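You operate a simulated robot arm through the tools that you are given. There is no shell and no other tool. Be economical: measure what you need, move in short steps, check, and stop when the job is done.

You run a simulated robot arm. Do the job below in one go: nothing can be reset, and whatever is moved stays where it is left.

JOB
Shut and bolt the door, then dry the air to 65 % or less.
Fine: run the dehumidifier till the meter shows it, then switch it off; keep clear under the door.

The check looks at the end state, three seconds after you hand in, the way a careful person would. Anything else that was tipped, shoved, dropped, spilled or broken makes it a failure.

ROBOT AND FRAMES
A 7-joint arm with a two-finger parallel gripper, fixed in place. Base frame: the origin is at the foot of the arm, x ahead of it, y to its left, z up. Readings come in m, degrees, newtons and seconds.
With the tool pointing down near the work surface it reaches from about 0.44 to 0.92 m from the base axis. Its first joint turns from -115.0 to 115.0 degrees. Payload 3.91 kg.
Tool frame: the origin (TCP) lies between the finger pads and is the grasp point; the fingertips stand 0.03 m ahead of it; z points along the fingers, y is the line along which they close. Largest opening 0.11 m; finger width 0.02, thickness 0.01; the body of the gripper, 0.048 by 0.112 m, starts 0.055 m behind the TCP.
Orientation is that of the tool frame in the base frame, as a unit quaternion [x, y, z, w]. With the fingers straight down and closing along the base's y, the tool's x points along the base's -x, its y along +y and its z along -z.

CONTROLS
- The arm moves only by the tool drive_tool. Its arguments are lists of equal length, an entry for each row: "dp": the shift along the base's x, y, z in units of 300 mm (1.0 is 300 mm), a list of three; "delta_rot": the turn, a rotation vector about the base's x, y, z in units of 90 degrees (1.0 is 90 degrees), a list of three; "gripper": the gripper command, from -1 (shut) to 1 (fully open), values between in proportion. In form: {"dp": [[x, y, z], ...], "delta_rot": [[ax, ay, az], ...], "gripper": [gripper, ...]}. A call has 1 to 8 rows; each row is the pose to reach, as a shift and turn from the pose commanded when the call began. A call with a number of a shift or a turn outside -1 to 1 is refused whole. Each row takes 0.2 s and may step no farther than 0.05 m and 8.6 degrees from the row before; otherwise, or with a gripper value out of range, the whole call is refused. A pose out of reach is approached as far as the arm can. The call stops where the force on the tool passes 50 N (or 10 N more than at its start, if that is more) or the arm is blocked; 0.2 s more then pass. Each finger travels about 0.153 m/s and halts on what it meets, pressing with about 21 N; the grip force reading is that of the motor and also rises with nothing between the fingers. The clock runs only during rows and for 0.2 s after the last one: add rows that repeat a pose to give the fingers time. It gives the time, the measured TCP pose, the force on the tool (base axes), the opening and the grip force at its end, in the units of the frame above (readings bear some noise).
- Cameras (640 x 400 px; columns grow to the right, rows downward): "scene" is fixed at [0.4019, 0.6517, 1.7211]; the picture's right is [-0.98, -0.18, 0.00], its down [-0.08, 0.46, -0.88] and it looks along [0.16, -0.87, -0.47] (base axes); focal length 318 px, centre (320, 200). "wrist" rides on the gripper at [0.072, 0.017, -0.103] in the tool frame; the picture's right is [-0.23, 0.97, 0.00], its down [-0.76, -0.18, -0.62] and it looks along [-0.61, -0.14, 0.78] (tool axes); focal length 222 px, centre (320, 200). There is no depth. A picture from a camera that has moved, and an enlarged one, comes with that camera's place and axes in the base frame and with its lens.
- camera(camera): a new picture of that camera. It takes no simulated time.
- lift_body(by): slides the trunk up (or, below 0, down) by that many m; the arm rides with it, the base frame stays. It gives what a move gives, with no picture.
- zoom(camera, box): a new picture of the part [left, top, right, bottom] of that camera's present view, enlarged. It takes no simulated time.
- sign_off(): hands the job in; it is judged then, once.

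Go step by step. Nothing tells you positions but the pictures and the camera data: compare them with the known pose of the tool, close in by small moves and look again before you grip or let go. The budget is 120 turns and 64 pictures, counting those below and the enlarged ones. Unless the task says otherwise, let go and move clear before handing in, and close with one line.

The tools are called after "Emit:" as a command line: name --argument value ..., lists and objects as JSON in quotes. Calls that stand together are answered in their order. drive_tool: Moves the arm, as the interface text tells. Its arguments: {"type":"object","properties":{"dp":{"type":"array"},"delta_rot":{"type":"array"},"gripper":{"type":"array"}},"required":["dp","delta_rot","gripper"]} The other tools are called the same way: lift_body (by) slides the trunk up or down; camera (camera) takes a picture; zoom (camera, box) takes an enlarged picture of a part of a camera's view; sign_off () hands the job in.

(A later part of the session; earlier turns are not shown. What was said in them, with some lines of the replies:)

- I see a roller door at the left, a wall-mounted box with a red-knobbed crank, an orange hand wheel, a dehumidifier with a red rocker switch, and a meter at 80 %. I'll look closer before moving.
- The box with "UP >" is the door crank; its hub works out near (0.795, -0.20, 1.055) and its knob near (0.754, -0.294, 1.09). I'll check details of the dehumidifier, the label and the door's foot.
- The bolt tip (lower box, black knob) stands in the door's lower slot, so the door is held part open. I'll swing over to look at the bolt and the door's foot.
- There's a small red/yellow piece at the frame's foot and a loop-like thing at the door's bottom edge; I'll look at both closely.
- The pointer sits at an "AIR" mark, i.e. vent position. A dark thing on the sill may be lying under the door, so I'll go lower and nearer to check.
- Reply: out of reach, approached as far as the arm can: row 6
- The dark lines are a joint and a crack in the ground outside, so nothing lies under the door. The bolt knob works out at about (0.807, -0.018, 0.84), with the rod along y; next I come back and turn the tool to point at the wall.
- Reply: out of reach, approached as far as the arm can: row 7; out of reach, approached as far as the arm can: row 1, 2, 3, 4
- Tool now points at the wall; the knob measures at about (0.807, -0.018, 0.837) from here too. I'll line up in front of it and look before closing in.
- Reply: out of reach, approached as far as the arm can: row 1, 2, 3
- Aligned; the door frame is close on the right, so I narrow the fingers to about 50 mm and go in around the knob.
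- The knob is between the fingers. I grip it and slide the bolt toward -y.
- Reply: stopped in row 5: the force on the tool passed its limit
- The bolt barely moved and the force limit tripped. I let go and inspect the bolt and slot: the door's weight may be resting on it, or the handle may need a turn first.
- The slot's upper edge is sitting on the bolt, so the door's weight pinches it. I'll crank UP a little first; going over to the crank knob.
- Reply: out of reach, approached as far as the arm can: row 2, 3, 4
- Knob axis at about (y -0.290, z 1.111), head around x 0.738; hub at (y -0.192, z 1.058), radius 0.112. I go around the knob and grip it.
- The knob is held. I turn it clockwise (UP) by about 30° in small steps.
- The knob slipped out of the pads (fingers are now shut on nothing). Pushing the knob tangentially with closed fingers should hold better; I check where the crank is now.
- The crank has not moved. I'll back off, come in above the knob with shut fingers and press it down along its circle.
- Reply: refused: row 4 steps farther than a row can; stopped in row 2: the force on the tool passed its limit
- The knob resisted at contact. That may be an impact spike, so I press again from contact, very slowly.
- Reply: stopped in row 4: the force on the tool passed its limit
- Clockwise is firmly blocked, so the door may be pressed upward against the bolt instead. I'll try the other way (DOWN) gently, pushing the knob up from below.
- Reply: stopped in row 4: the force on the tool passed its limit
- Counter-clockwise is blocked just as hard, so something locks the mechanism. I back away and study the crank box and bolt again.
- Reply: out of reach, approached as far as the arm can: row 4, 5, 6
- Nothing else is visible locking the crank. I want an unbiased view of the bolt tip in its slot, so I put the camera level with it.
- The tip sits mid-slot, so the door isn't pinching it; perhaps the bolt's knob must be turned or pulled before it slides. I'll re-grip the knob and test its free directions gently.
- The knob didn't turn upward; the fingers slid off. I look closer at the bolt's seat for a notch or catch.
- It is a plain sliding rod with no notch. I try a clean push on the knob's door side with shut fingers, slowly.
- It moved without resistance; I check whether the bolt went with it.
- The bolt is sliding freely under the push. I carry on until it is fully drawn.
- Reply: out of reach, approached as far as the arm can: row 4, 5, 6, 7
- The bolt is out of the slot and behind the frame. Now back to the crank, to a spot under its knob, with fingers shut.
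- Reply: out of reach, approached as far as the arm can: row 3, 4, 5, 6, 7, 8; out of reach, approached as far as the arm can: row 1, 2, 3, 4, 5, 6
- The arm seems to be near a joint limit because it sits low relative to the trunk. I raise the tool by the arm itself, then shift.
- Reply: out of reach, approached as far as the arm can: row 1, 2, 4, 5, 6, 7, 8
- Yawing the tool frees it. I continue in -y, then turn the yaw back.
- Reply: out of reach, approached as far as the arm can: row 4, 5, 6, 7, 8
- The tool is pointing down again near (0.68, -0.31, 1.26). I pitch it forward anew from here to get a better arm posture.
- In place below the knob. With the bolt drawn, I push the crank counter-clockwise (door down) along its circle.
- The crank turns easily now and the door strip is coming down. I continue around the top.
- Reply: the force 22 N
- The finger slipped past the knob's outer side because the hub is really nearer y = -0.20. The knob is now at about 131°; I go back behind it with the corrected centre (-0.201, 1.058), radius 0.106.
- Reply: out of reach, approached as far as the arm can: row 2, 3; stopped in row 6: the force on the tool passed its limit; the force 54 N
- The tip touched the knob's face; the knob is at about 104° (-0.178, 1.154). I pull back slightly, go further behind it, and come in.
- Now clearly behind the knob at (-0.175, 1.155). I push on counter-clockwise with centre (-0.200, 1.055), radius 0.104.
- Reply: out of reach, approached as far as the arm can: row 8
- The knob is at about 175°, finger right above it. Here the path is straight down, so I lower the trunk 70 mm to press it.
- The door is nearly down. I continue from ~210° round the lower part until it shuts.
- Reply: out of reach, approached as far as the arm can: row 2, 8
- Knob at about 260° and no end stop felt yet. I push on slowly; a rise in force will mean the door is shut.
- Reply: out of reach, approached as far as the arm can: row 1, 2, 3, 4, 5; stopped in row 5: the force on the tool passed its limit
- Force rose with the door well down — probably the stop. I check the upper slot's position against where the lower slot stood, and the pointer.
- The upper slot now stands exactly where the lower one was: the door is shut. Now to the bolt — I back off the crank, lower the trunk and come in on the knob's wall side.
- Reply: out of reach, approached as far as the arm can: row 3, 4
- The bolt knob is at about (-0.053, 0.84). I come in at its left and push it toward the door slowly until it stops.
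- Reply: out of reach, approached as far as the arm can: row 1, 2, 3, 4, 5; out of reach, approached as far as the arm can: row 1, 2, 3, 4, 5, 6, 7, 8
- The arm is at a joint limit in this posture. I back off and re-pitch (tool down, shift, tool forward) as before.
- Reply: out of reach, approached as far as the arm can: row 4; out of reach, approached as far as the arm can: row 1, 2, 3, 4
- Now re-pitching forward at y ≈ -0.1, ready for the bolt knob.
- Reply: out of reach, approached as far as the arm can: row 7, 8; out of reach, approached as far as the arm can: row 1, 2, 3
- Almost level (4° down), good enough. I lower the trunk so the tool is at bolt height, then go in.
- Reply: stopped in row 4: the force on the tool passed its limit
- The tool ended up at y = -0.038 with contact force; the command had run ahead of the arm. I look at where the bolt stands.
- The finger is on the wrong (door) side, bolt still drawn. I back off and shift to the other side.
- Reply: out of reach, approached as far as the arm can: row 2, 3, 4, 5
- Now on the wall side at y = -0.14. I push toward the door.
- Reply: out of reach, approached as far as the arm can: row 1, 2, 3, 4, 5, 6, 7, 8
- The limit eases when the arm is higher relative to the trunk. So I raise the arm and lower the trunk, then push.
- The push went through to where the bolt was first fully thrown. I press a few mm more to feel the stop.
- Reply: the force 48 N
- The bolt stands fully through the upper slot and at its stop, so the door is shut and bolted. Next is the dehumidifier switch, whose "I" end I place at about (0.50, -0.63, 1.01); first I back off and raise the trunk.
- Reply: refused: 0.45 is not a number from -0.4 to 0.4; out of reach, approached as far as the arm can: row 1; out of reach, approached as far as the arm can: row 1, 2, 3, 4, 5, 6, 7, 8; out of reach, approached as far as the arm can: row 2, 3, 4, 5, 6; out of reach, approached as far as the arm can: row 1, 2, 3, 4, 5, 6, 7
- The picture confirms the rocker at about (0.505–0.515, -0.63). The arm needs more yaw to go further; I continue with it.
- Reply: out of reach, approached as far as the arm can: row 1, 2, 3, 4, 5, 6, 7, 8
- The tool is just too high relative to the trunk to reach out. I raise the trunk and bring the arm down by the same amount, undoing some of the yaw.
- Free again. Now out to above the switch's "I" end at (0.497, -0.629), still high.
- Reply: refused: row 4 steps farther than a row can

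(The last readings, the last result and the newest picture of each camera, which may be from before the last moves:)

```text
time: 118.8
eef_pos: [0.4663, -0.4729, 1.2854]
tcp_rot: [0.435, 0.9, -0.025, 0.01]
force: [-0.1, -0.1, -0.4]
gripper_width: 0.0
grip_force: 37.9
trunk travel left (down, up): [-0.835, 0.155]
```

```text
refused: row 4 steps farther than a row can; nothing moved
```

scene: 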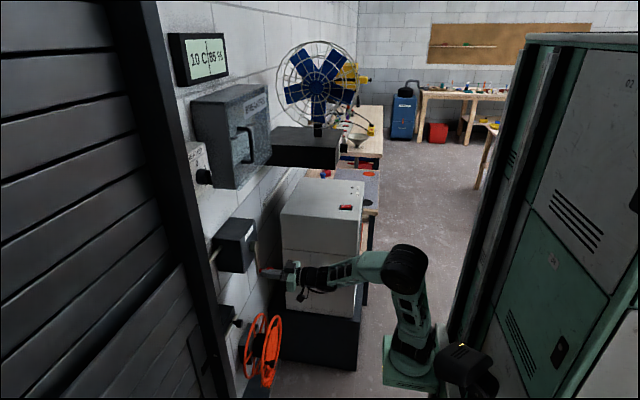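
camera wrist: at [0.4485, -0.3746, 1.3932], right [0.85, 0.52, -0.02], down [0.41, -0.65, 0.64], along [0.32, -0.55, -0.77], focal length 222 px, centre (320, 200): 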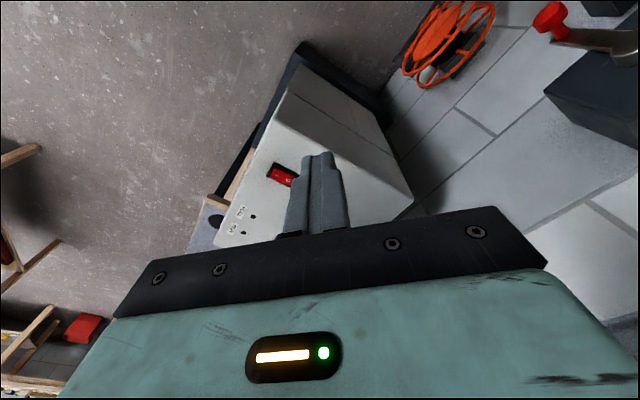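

Emit:
drive_tool --dp '[[0.02, -0.13, 0], [0.04, -0.26, 0], [0.07, -0.39, -0.03], [0.102, -0.52, -0.1], [0.102, -0.52, -0.24], [0.102, -0.52, -0.38], [0.102, -0.52, -0.5], [0.102, -0.52, -0.5]]' --delta_rot '[[0, 0, 0], [0, 0, 0], [0, 0, 0], [0, 0, 0], [0, 0, 0], [0, 0, 0], [0, 0, 0], [0, 0, 0]]' --gripper '[-1, -1, -1, -1, -1, -1, -1, -1]'

Emit:
zoom --camera "wrist" --box '[200, 80, 440, 240]'

```text
time: 120.7
eef_pos: [0.4452, -0.4976, 1.2437]
tcp_rot: [0.437, 0.899, -0.026, 0.011]
force: [0.4, -1.0, 0.2]
gripper_width: 0.0002
grip_force: 38.5
out of reach, approached as far as the arm can: row 1, 2, 3, 4, 5, 6, 7, 8
trunk travel left (down, up): [-0.835, 0.155]
```

```text
2.50 times, centred on (320, 160) of wrist
camera zoom: at [0.4133, -0.4234, 1.3438], right [0.91, 0.42, -0.03], down [0.33, -0.67, 0.66], along [0.26, -0.61, -0.75], focal length 555 px, centre (320, 300)
```

zoom: 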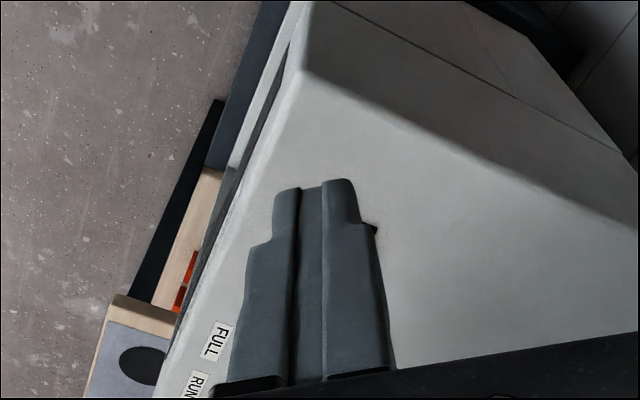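

The arm stalls at this radius with the tool vertical. I'll tilt the tool outward by 30°, which frees reach and also keeps clear of the fan shelf.

Emit:
drive_tool --dp '[[0, 0, 0], [0.01, -0.05, 0], [0.03, -0.12, 0], [0.05, -0.2, -0.05], [0.07, -0.28, -0.12], [0.09, -0.335, -0.2]]' --delta_rot '[[-0.065, -0.053, 0], [-0.13, -0.105, 0], [-0.195, -0.158, 0], [-0.259, -0.21, 0], [-0.259, -0.21, 0], [-0.259, -0.21, 0]]' --gripper '[-1, -1, -1, -1, -1, -1]'

```text
time: 122.0
eef_pos: [0.4484, -0.5641, 1.2191]
tcp_rot: [0.424, 0.862, -0.134, 0.245]
force: [-0.1, -0.9, 0.3]
gripper_width: 0.0
grip_force: 37.0
out of reach, approached as far as the arm can: row 5, 6
trunk travel left (down, up): [-0.835, 0.155]
```

Emit:
drive_tool --dp '[[0.02, -0.03, 0], [0.06, -0.08, 0], [0.09, -0.12, 0], [0.117, -0.161, 0], [0.117, -0.161, 0]]' --delta_rot '[[-0.065, -0.053, 0], [-0.13, -0.105, 0], [-0.13, -0.105, 0], [-0.13, -0.105, 0], [-0.13, -0.105, 0]]' --gripper '[-1, -1, -1, -1, -1]'

```text
time: 123.2
eef_pos: [0.4573, -0.5971, 1.2517]
tcp_rot: [0.405, 0.822, -0.182, 0.357]
force: [-0.2, 0.7, 0.5]
gripper_width: 0.0001
grip_force: 37.9
out of reach, approached as far as the arm can: row 1, 2, 3, 4, 5
trunk travel left (down, up): [-0.835, 0.155]
```

Emit:
drive_tool --dp '[[0.02, -0.01, 0.08], [0.04, -0.03, 0.16], [0.07, -0.05, 0.24], [0.09, -0.052, 0.3], [0.09, -0.052, 0.3]]' --delta_rot '[[0, 0, 0], [0, 0, 0], [0, 0, 0], [0, 0, 0], [0, 0, 0]]' --gripper '[-1, -1, -1, -1, -1]'

```text
time: 124.5
eef_pos: [0.4853, -0.6122, 1.3404]
tcp_rot: [0.406, 0.821, -0.186, 0.356]
force: [0.0, 0.0, -0.2]
gripper_width: 0.0004
grip_force: 37.6
trunk travel left (down, up): [-0.835, 0.155]
```

Reached: fingertip is over (0.498, -0.630). I lower the trunk to just above the switch.

Emit:
lift_body --by -0.275

Emit:
drive_tool --dp '[[0, 0, -0.02], [0, 0, -0.04], [0, 0, -0.055]]' --delta_rot '[[0, 0, 0], [0, 0, 0], [0, 0, 0]]' --gripper '[-1, -1, -1]'

```text
time: 127.2
eef_pos: [0.4852, -0.6114, 1.0652]
tcp_rot: [0.406, 0.821, -0.185, 0.355]
force: [0.1, 0.4, -0.2]
gripper_width: 0.0001
grip_force: 37.9
trunk travel left (down, up): [-0.56, 0.43]
```

```text
time: 128.0
eef_pos: [0.487, -0.6128, 1.0486]
tcp_rot: [0.406, 0.821, -0.186, 0.355]
force: [0.5, 0.6, -0.6]
gripper_width: 0.0
grip_force: 38.0
trunk travel left (down, up): [-0.56, 0.43]
```

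Emit:
drive_tool --dp '[[0, 0, -0.008], [0, 0, -0.016], [0, 0, -0.024], [0, 0, -0.032], [0, 0, -0.04]]' --delta_rot '[[0, 0, 0], [0, 0, 0], [0, 0, 0], [0, 0, 0], [0, 0, 0]]' --gripper '[-1, -1, -1, -1, -1]'

```text
time: 129.2
eef_pos: [0.4858, -0.6118, 1.036]
tcp_rot: [0.406, 0.821, -0.185, 0.356]
force: [0.0, -0.2, -0.2]
gripper_width: 0.0001
grip_force: 37.4
trunk travel left (down, up): [-0.56, 0.43]
```

Emit:
drive_tool --dp '[[0, 0, -0.008], [0, 0, -0.016], [0, 0, -0.024], [0, 0, -0.032]]' --delta_rot '[[0, 0, 0], [0, 0, 0], [0, 0, 0], [0, 0, 0]]' --gripper '[-1, -1, -1, -1]'

```text
time: 130.3
eef_pos: [0.4882, -0.6143, 1.0364]
tcp_rot: [0.404, 0.818, -0.19, 0.363]
force: [-5.1, 8.7, 20.9]
gripper_width: 0.0001
grip_force: 38.2
trunk travel left (down, up): [-0.56, 0.43]
stopped in row 4: the force on the tool passed its limit (the readings are from after the stop); the commanded pose is now the measured one
```

Something solid was met at about the rocker height. I raise the trunk for a clear look at the switch, lamps and meter.

Emit:
lift_body --by 0.25

Emit:
zoom --camera "scene" --box '[160, 30, 390, 225]'

```text
time: 132.8
eef_pos: [0.4871, -0.6151, 1.2821]
tcp_rot: [0.404, 0.819, -0.188, 0.361]
force: [-0.6, -0.1, -0.8]
gripper_width: 0.0
grip_force: 37.7
trunk travel left (down, up): [-0.81, 0.18]
```

```text
2.05 times, centred on (275, 128) of scene
camera zoom: at [0.4019, 0.6517, 1.7211], right [-0.98, -0.18, 0.0], down [-0.08, 0.46, -0.88], along [0.16, -0.87, -0.47], focal length 652 px, centre (412, 349)
```

zoom: 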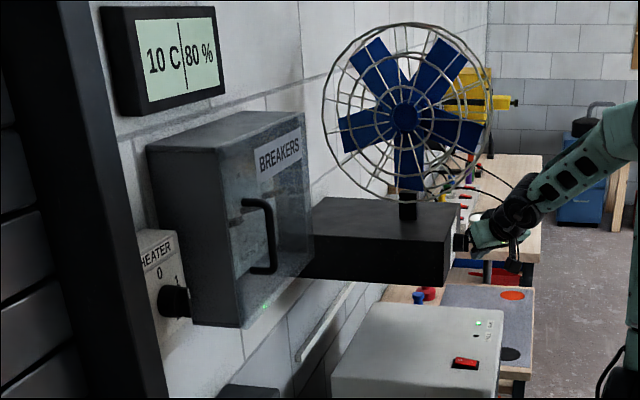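

The RUN lamp is lit and the meter already reads 80 %, so the switch is on. I wait in place while it dries.

Emit:
drive_tool --dp '[[0, 0, 0], [0, 0, 0], [0, 0, 0], [0, 0, 0], [0, 0, 0], [0, 0, 0], [0, 0, 0], [0, 0, 0]]' --delta_rot '[[0, 0, 0], [0, 0, 0], [0, 0, 0], [0, 0, 0], [0, 0, 0], [0, 0, 0], [0, 0, 0], [0, 0, 0]]' --gripper '[-1, -1, -1, -1, -1, -1, -1, -1]'

Emit:
drive_tool --dp '[[0, 0, 0], [0, 0, 0], [0, 0, 0], [0, 0, 0], [0, 0, 0], [0, 0, 0], [0, 0, 0], [0, 0, 0]]' --delta_rot '[[0, 0, 0], [0, 0, 0], [0, 0, 0], [0, 0, 0], [0, 0, 0], [0, 0, 0], [0, 0, 0], [0, 0, 0]]' --gripper '[-1, -1, -1, -1, -1, -1, -1, -1]'

Emit:
drive_tool --dp '[[0, 0, 0], [0, 0, 0], [0, 0, 0], [0, 0, 0], [0, 0, 0], [0, 0, 0], [0, 0, 0], [0, 0, 0]]' --delta_rot '[[0, 0, 0], [0, 0, 0], [0, 0, 0], [0, 0, 0], [0, 0, 0], [0, 0, 0], [0, 0, 0], [0, 0, 0]]' --gripper '[-1, -1, -1, -1, -1, -1, -1, -1]'

Emit:
drive_tool --dp '[[0, 0, 0], [0, 0, 0], [0, 0, 0], [0, 0, 0], [0, 0, 0], [0, 0, 0], [0, 0, 0], [0, 0, 0]]' --delta_rot '[[0, 0, 0], [0, 0, 0], [0, 0, 0], [0, 0, 0], [0, 0, 0], [0, 0, 0], [0, 0, 0], [0, 0, 0]]' --gripper '[-1, -1, -1, -1, -1, -1, -1, -1]'

Emit:
drive_tool --dp '[[0, 0, 0], [0, 0, 0], [0, 0, 0], [0, 0, 0], [0, 0, 0], [0, 0, 0], [0, 0, 0], [0, 0, 0]]' --delta_rot '[[0, 0, 0], [0, 0, 0], [0, 0, 0], [0, 0, 0], [0, 0, 0], [0, 0, 0], [0, 0, 0], [0, 0, 0]]' --gripper '[-1, -1, -1, -1, -1, -1, -1, -1]'

Emit:
drive_tool --dp '[[0, 0, 0], [0, 0, 0], [0, 0, 0], [0, 0, 0], [0, 0, 0], [0, 0, 0], [0, 0, 0], [0, 0, 0]]' --delta_rot '[[0, 0, 0], [0, 0, 0], [0, 0, 0], [0, 0, 0], [0, 0, 0], [0, 0, 0], [0, 0, 0], [0, 0, 0]]' --gripper '[-1, -1, -1, -1, -1, -1, -1, -1]'

Emit:
drive_tool --dp '[[0, 0, 0], [0, 0, 0], [0, 0, 0], [0, 0, 0], [0, 0, 0], [0, 0, 0], [0, 0, 0], [0, 0, 0]]' --delta_rot '[[0, 0, 0], [0, 0, 0], [0, 0, 0], [0, 0, 0], [0, 0, 0], [0, 0, 0], [0, 0, 0], [0, 0, 0]]' --gripper '[-1, -1, -1, -1, -1, -1, -1, -1]'

Emit:
drive_tool --dp '[[0, 0, 0], [0, 0, 0], [0, 0, 0], [0, 0, 0], [0, 0, 0], [0, 0, 0], [0, 0, 0], [0, 0, 0]]' --delta_rot '[[0, 0, 0], [0, 0, 0], [0, 0, 0], [0, 0, 0], [0, 0, 0], [0, 0, 0], [0, 0, 0], [0, 0, 0]]' --gripper '[-1, -1, -1, -1, -1, -1, -1, -1]'

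Emit:
drive_tool --dp '[[0, 0, 0], [0, 0, 0], [0, 0, 0], [0, 0, 0], [0, 0, 0], [0, 0, 0], [0, 0, 0], [0, 0, 0]]' --delta_rot '[[0, 0, 0], [0, 0, 0], [0, 0, 0], [0, 0, 0], [0, 0, 0], [0, 0, 0], [0, 0, 0], [0, 0, 0]]' --gripper '[-1, -1, -1, -1, -1, -1, -1, -1]'

Emit:
drive_tool --dp '[[0, 0, 0], [0, 0, 0], [0, 0, 0], [0, 0, 0], [0, 0, 0], [0, 0, 0], [0, 0, 0], [0, 0, 0]]' --delta_rot '[[0, 0, 0], [0, 0, 0], [0, 0, 0], [0, 0, 0], [0, 0, 0], [0, 0, 0], [0, 0, 0], [0, 0, 0]]' --gripper '[-1, -1, -1, -1, -1, -1, -1, -1]'

Emit:
drive_tool --dp '[[0, 0, 0], [0, 0, 0], [0, 0, 0], [0, 0, 0], [0, 0, 0], [0, 0, 0], [0, 0, 0], [0, 0, 0]]' --delta_rot '[[0, 0, 0], [0, 0, 0], [0, 0, 0], [0, 0, 0], [0, 0, 0], [0, 0, 0], [0, 0, 0], [0, 0, 0]]' --gripper '[-1, -1, -1, -1, -1, -1, -1, -1]'

Emit:
drive_tool --dp '[[0, 0, 0], [0, 0, 0], [0, 0, 0], [0, 0, 0], [0, 0, 0], [0, 0, 0], [0, 0, 0], [0, 0, 0]]' --delta_rot '[[0, 0, 0], [0, 0, 0], [0, 0, 0], [0, 0, 0], [0, 0, 0], [0, 0, 0], [0, 0, 0], [0, 0, 0]]' --gripper '[-1, -1, -1, -1, -1, -1, -1, -1]'

```text
time: 134.6
eef_pos: [0.4875, -0.6144, 1.2829]
tcp_rot: [0.404, 0.819, -0.188, 0.361]
force: [0.2, -0.2, 0.5]
gripper_width: 0.0002
grip_force: 37.8
trunk travel left (down, up): [-0.81, 0.18]
```

```text
time: 136.4
eef_pos: [0.4874, -0.6145, 1.2837]
tcp_rot: [0.405, 0.819, -0.189, 0.361]
force: [0.6, -0.5, -0.2]
gripper_width: 0.0
grip_force: 38.1
trunk travel left (down, up): [-0.81, 0.18]
```

```text
time: 138.2
eef_pos: [0.4882, -0.6146, 1.2822]
tcp_rot: [0.404, 0.819, -0.188, 0.361]
force: [0.0, 0.2, 0.4]
gripper_width: 0.0
grip_force: 38.3
trunk travel left (down, up): [-0.81, 0.18]
```

```text
time: 140.0
eef_pos: [0.4873, -0.6145, 1.2828]
tcp_rot: [0.404, 0.819, -0.188, 0.361]
force: [-0.7, -0.2, 0.2]
gripper_width: 0.0002
grip_force: 37.8
trunk travel left (down, up): [-0.81, 0.18]
```

```text
time: 141.8
eef_pos: [0.487, -0.6138, 1.2838]
tcp_rot: [0.405, 0.819, -0.189, 0.36]
force: [0.0, -0.1, -0.3]
gripper_width: 0.0
grip_force: 37.2
trunk travel left (down, up): [-0.81, 0.18]
```

```text
time: 143.6
eef_pos: [0.4877, -0.6148, 1.2827]
tcp_rot: [0.405, 0.819, -0.189, 0.359]
force: [1.0, 0.1, 0.1]
gripper_width: 0.0
grip_force: 37.5
trunk travel left (down, up): [-0.81, 0.18]
```

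```text
time: 145.4
eef_pos: [0.4865, -0.6154, 1.2844]
tcp_rot: [0.404, 0.819, -0.188, 0.361]
force: [0.0, 0.7, 0.8]
gripper_width: 0.0001
grip_force: 38.3
trunk travel left (down, up): [-0.81, 0.18]
```

```text
time: 147.2
eef_pos: [0.4865, -0.614, 1.282]
tcp_rot: [0.404, 0.819, -0.188, 0.361]
force: [-0.7, 0.7, -0.1]
gripper_width: 0.0001
grip_force: 37.7
trunk travel left (down, up): [-0.81, 0.18]
```

```text
time: 149.0
eef_pos: [0.4879, -0.6146, 1.2825]
tcp_rot: [0.404, 0.819, -0.188, 0.361]
force: [-0.1, -0.6, 0.5]
gripper_width: 0.0
grip_force: 37.5
trunk travel left (down, up): [-0.81, 0.18]
```

```text
time: 150.8
eef_pos: [0.488, -0.6146, 1.2833]
tcp_rot: [0.404, 0.819, -0.188, 0.361]
force: [0.3, -0.6, 0.2]
gripper_width: 0.0
grip_force: 37.6
trunk travel left (down, up): [-0.81, 0.18]
```

```text
time: 152.6
eef_pos: [0.4872, -0.6147, 1.2821]
tcp_rot: [0.404, 0.82, -0.188, 0.36]
force: [-0.3, 0.5, 0.1]
gripper_width: 0.0
grip_force: 37.9
trunk travel left (down, up): [-0.81, 0.18]
```

```text
time: 154.4
eef_pos: [0.4868, -0.6142, 1.2834]
tcp_rot: [0.404, 0.82, -0.187, 0.361]
force: [-0.3, -0.7, 0.6]
gripper_width: 0.0001
grip_force: 38.3
trunk travel left (down, up): [-0.81, 0.18]
```

Emit:
zoom --camera "scene" --box '[160, 30, 390, 225]'

```text
2.05 times, centred on (275, 128) of scene
camera zoom: at [0.4019, 0.6517, 1.7211], right [-0.98, -0.18, 0.0], down [-0.08, 0.46, -0.88], along [0.16, -0.87, -0.47], focal length 652 px, centre (412, 349)
```

zoom: 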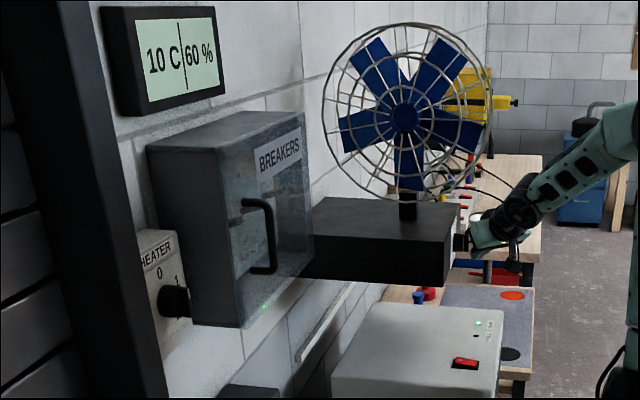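

The meter shows 60 %. Now I switch it off by pressing the "0" end, about 35 mm further in +x.

Emit:
drive_tool --dp '[[0, 0, 0.1], [0, 0, 0.2], [0.06, 0, 0.22], [0.12, 0, 0.22], [0.12, 0, 0.22]]' --delta_rot '[[0, 0, 0], [0, 0, 0], [0, 0, 0], [0, 0, 0], [0, 0, 0]]' --gripper '[-1, -1, -1, -1, -1]'

```text
time: 155.6
eef_pos: [0.5216, -0.6137, 1.3501]
tcp_rot: [0.405, 0.819, -0.189, 0.36]
force: [0.3, -0.4, 0.0]
gripper_width: 0.0002
grip_force: 38.0
trunk travel left (down, up): [-0.81, 0.18]
```

Emit:
lift_body --by -0.285

Emit:
drive_tool --dp '[[0, 0, -0.015], [0, 0, -0.03], [0, 0, -0.045], [0, 0, -0.058], [0, 0, -0.07], [0, 0, -0.08], [0, 0, -0.09], [0, 0, -0.1]]' --delta_rot '[[0, 0, 0], [0, 0, 0], [0, 0, 0], [0, 0, 0], [0, 0, 0], [0, 0, 0], [0, 0, 0], [0, 0, 0]]' --gripper '[-1, -1, -1, -1, -1, -1, -1, -1]'

```text
time: 158.5
eef_pos: [0.521, -0.613, 1.0643]
tcp_rot: [0.404, 0.819, -0.189, 0.361]
force: [0.4, -0.6, 0.0]
gripper_width: 0.0002
grip_force: 38.0
trunk travel left (down, up): [-0.525, 0.465]
```

```text
time: 160.3
eef_pos: [0.5219, -0.6154, 1.0356]
tcp_rot: [0.405, 0.819, -0.188, 0.36]
force: [0.1, -0.7, -0.7]
gripper_width: 0.0002
grip_force: 38.2
trunk travel left (down, up): [-0.525, 0.465]
```

Emit:
drive_tool --dp '[[0, 0, -0.008], [0, 0, -0.016], [0, 0, -0.024], [0, 0, -0.032], [0, 0, -0.04]]' --delta_rot '[[0, 0, 0], [0, 0, 0], [0, 0, 0], [0, 0, 0], [0, 0, 0]]' --gripper '[-1, -1, -1, -1, -1]'

```text
time: 161.4
eef_pos: [0.5237, -0.6153, 1.0347]
tcp_rot: [0.401, 0.816, -0.193, 0.369]
force: [-3.1, 3.7, 16.3]
gripper_width: 0.0002
grip_force: 37.3
trunk travel left (down, up): [-0.525, 0.465]
stopped in row 5: the force on the tool passed its limit (the readings are from after the stop); the commanded pose is now the measured one
```

Same solid stop as before. I raise clear and use the last picture to confirm the lamp is out and the meter's reading.

Emit:
lift_body --by 0.3

Emit:
zoom --camera "scene" --box '[160, 30, 390, 225]'

```text
time: 164.4
eef_pos: [0.5233, -0.6159, 1.3324]
tcp_rot: [0.402, 0.816, -0.193, 0.367]
force: [-0.4, -0.7, -0.1]
gripper_width: 0.0002
grip_force: 37.6
trunk travel left (down, up): [-0.825, 0.165]
```

```text
2.05 times, centred on (275, 128) of scene
camera zoom: at [0.4019, 0.6517, 1.7211], right [-0.98, -0.18, 0.0], down [-0.08, 0.46, -0.88], along [0.16, -0.87, -0.47], focal length 652 px, centre (412, 349)
```

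zoom: 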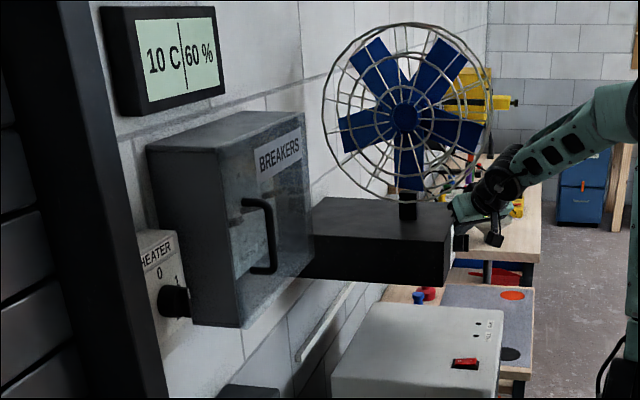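

The RUN lamp is out, the rocker is back at 0, and the meter reads 60 %. The door is shut, the bolt is in, and the arm is clear with no force on it, so I hand in.

Emit:
sign_off

```text
The job is handed in.
```

The door is shut and bolted, the air reads 60 %, the dehumidifier is switched off, and nothing was left under the door.
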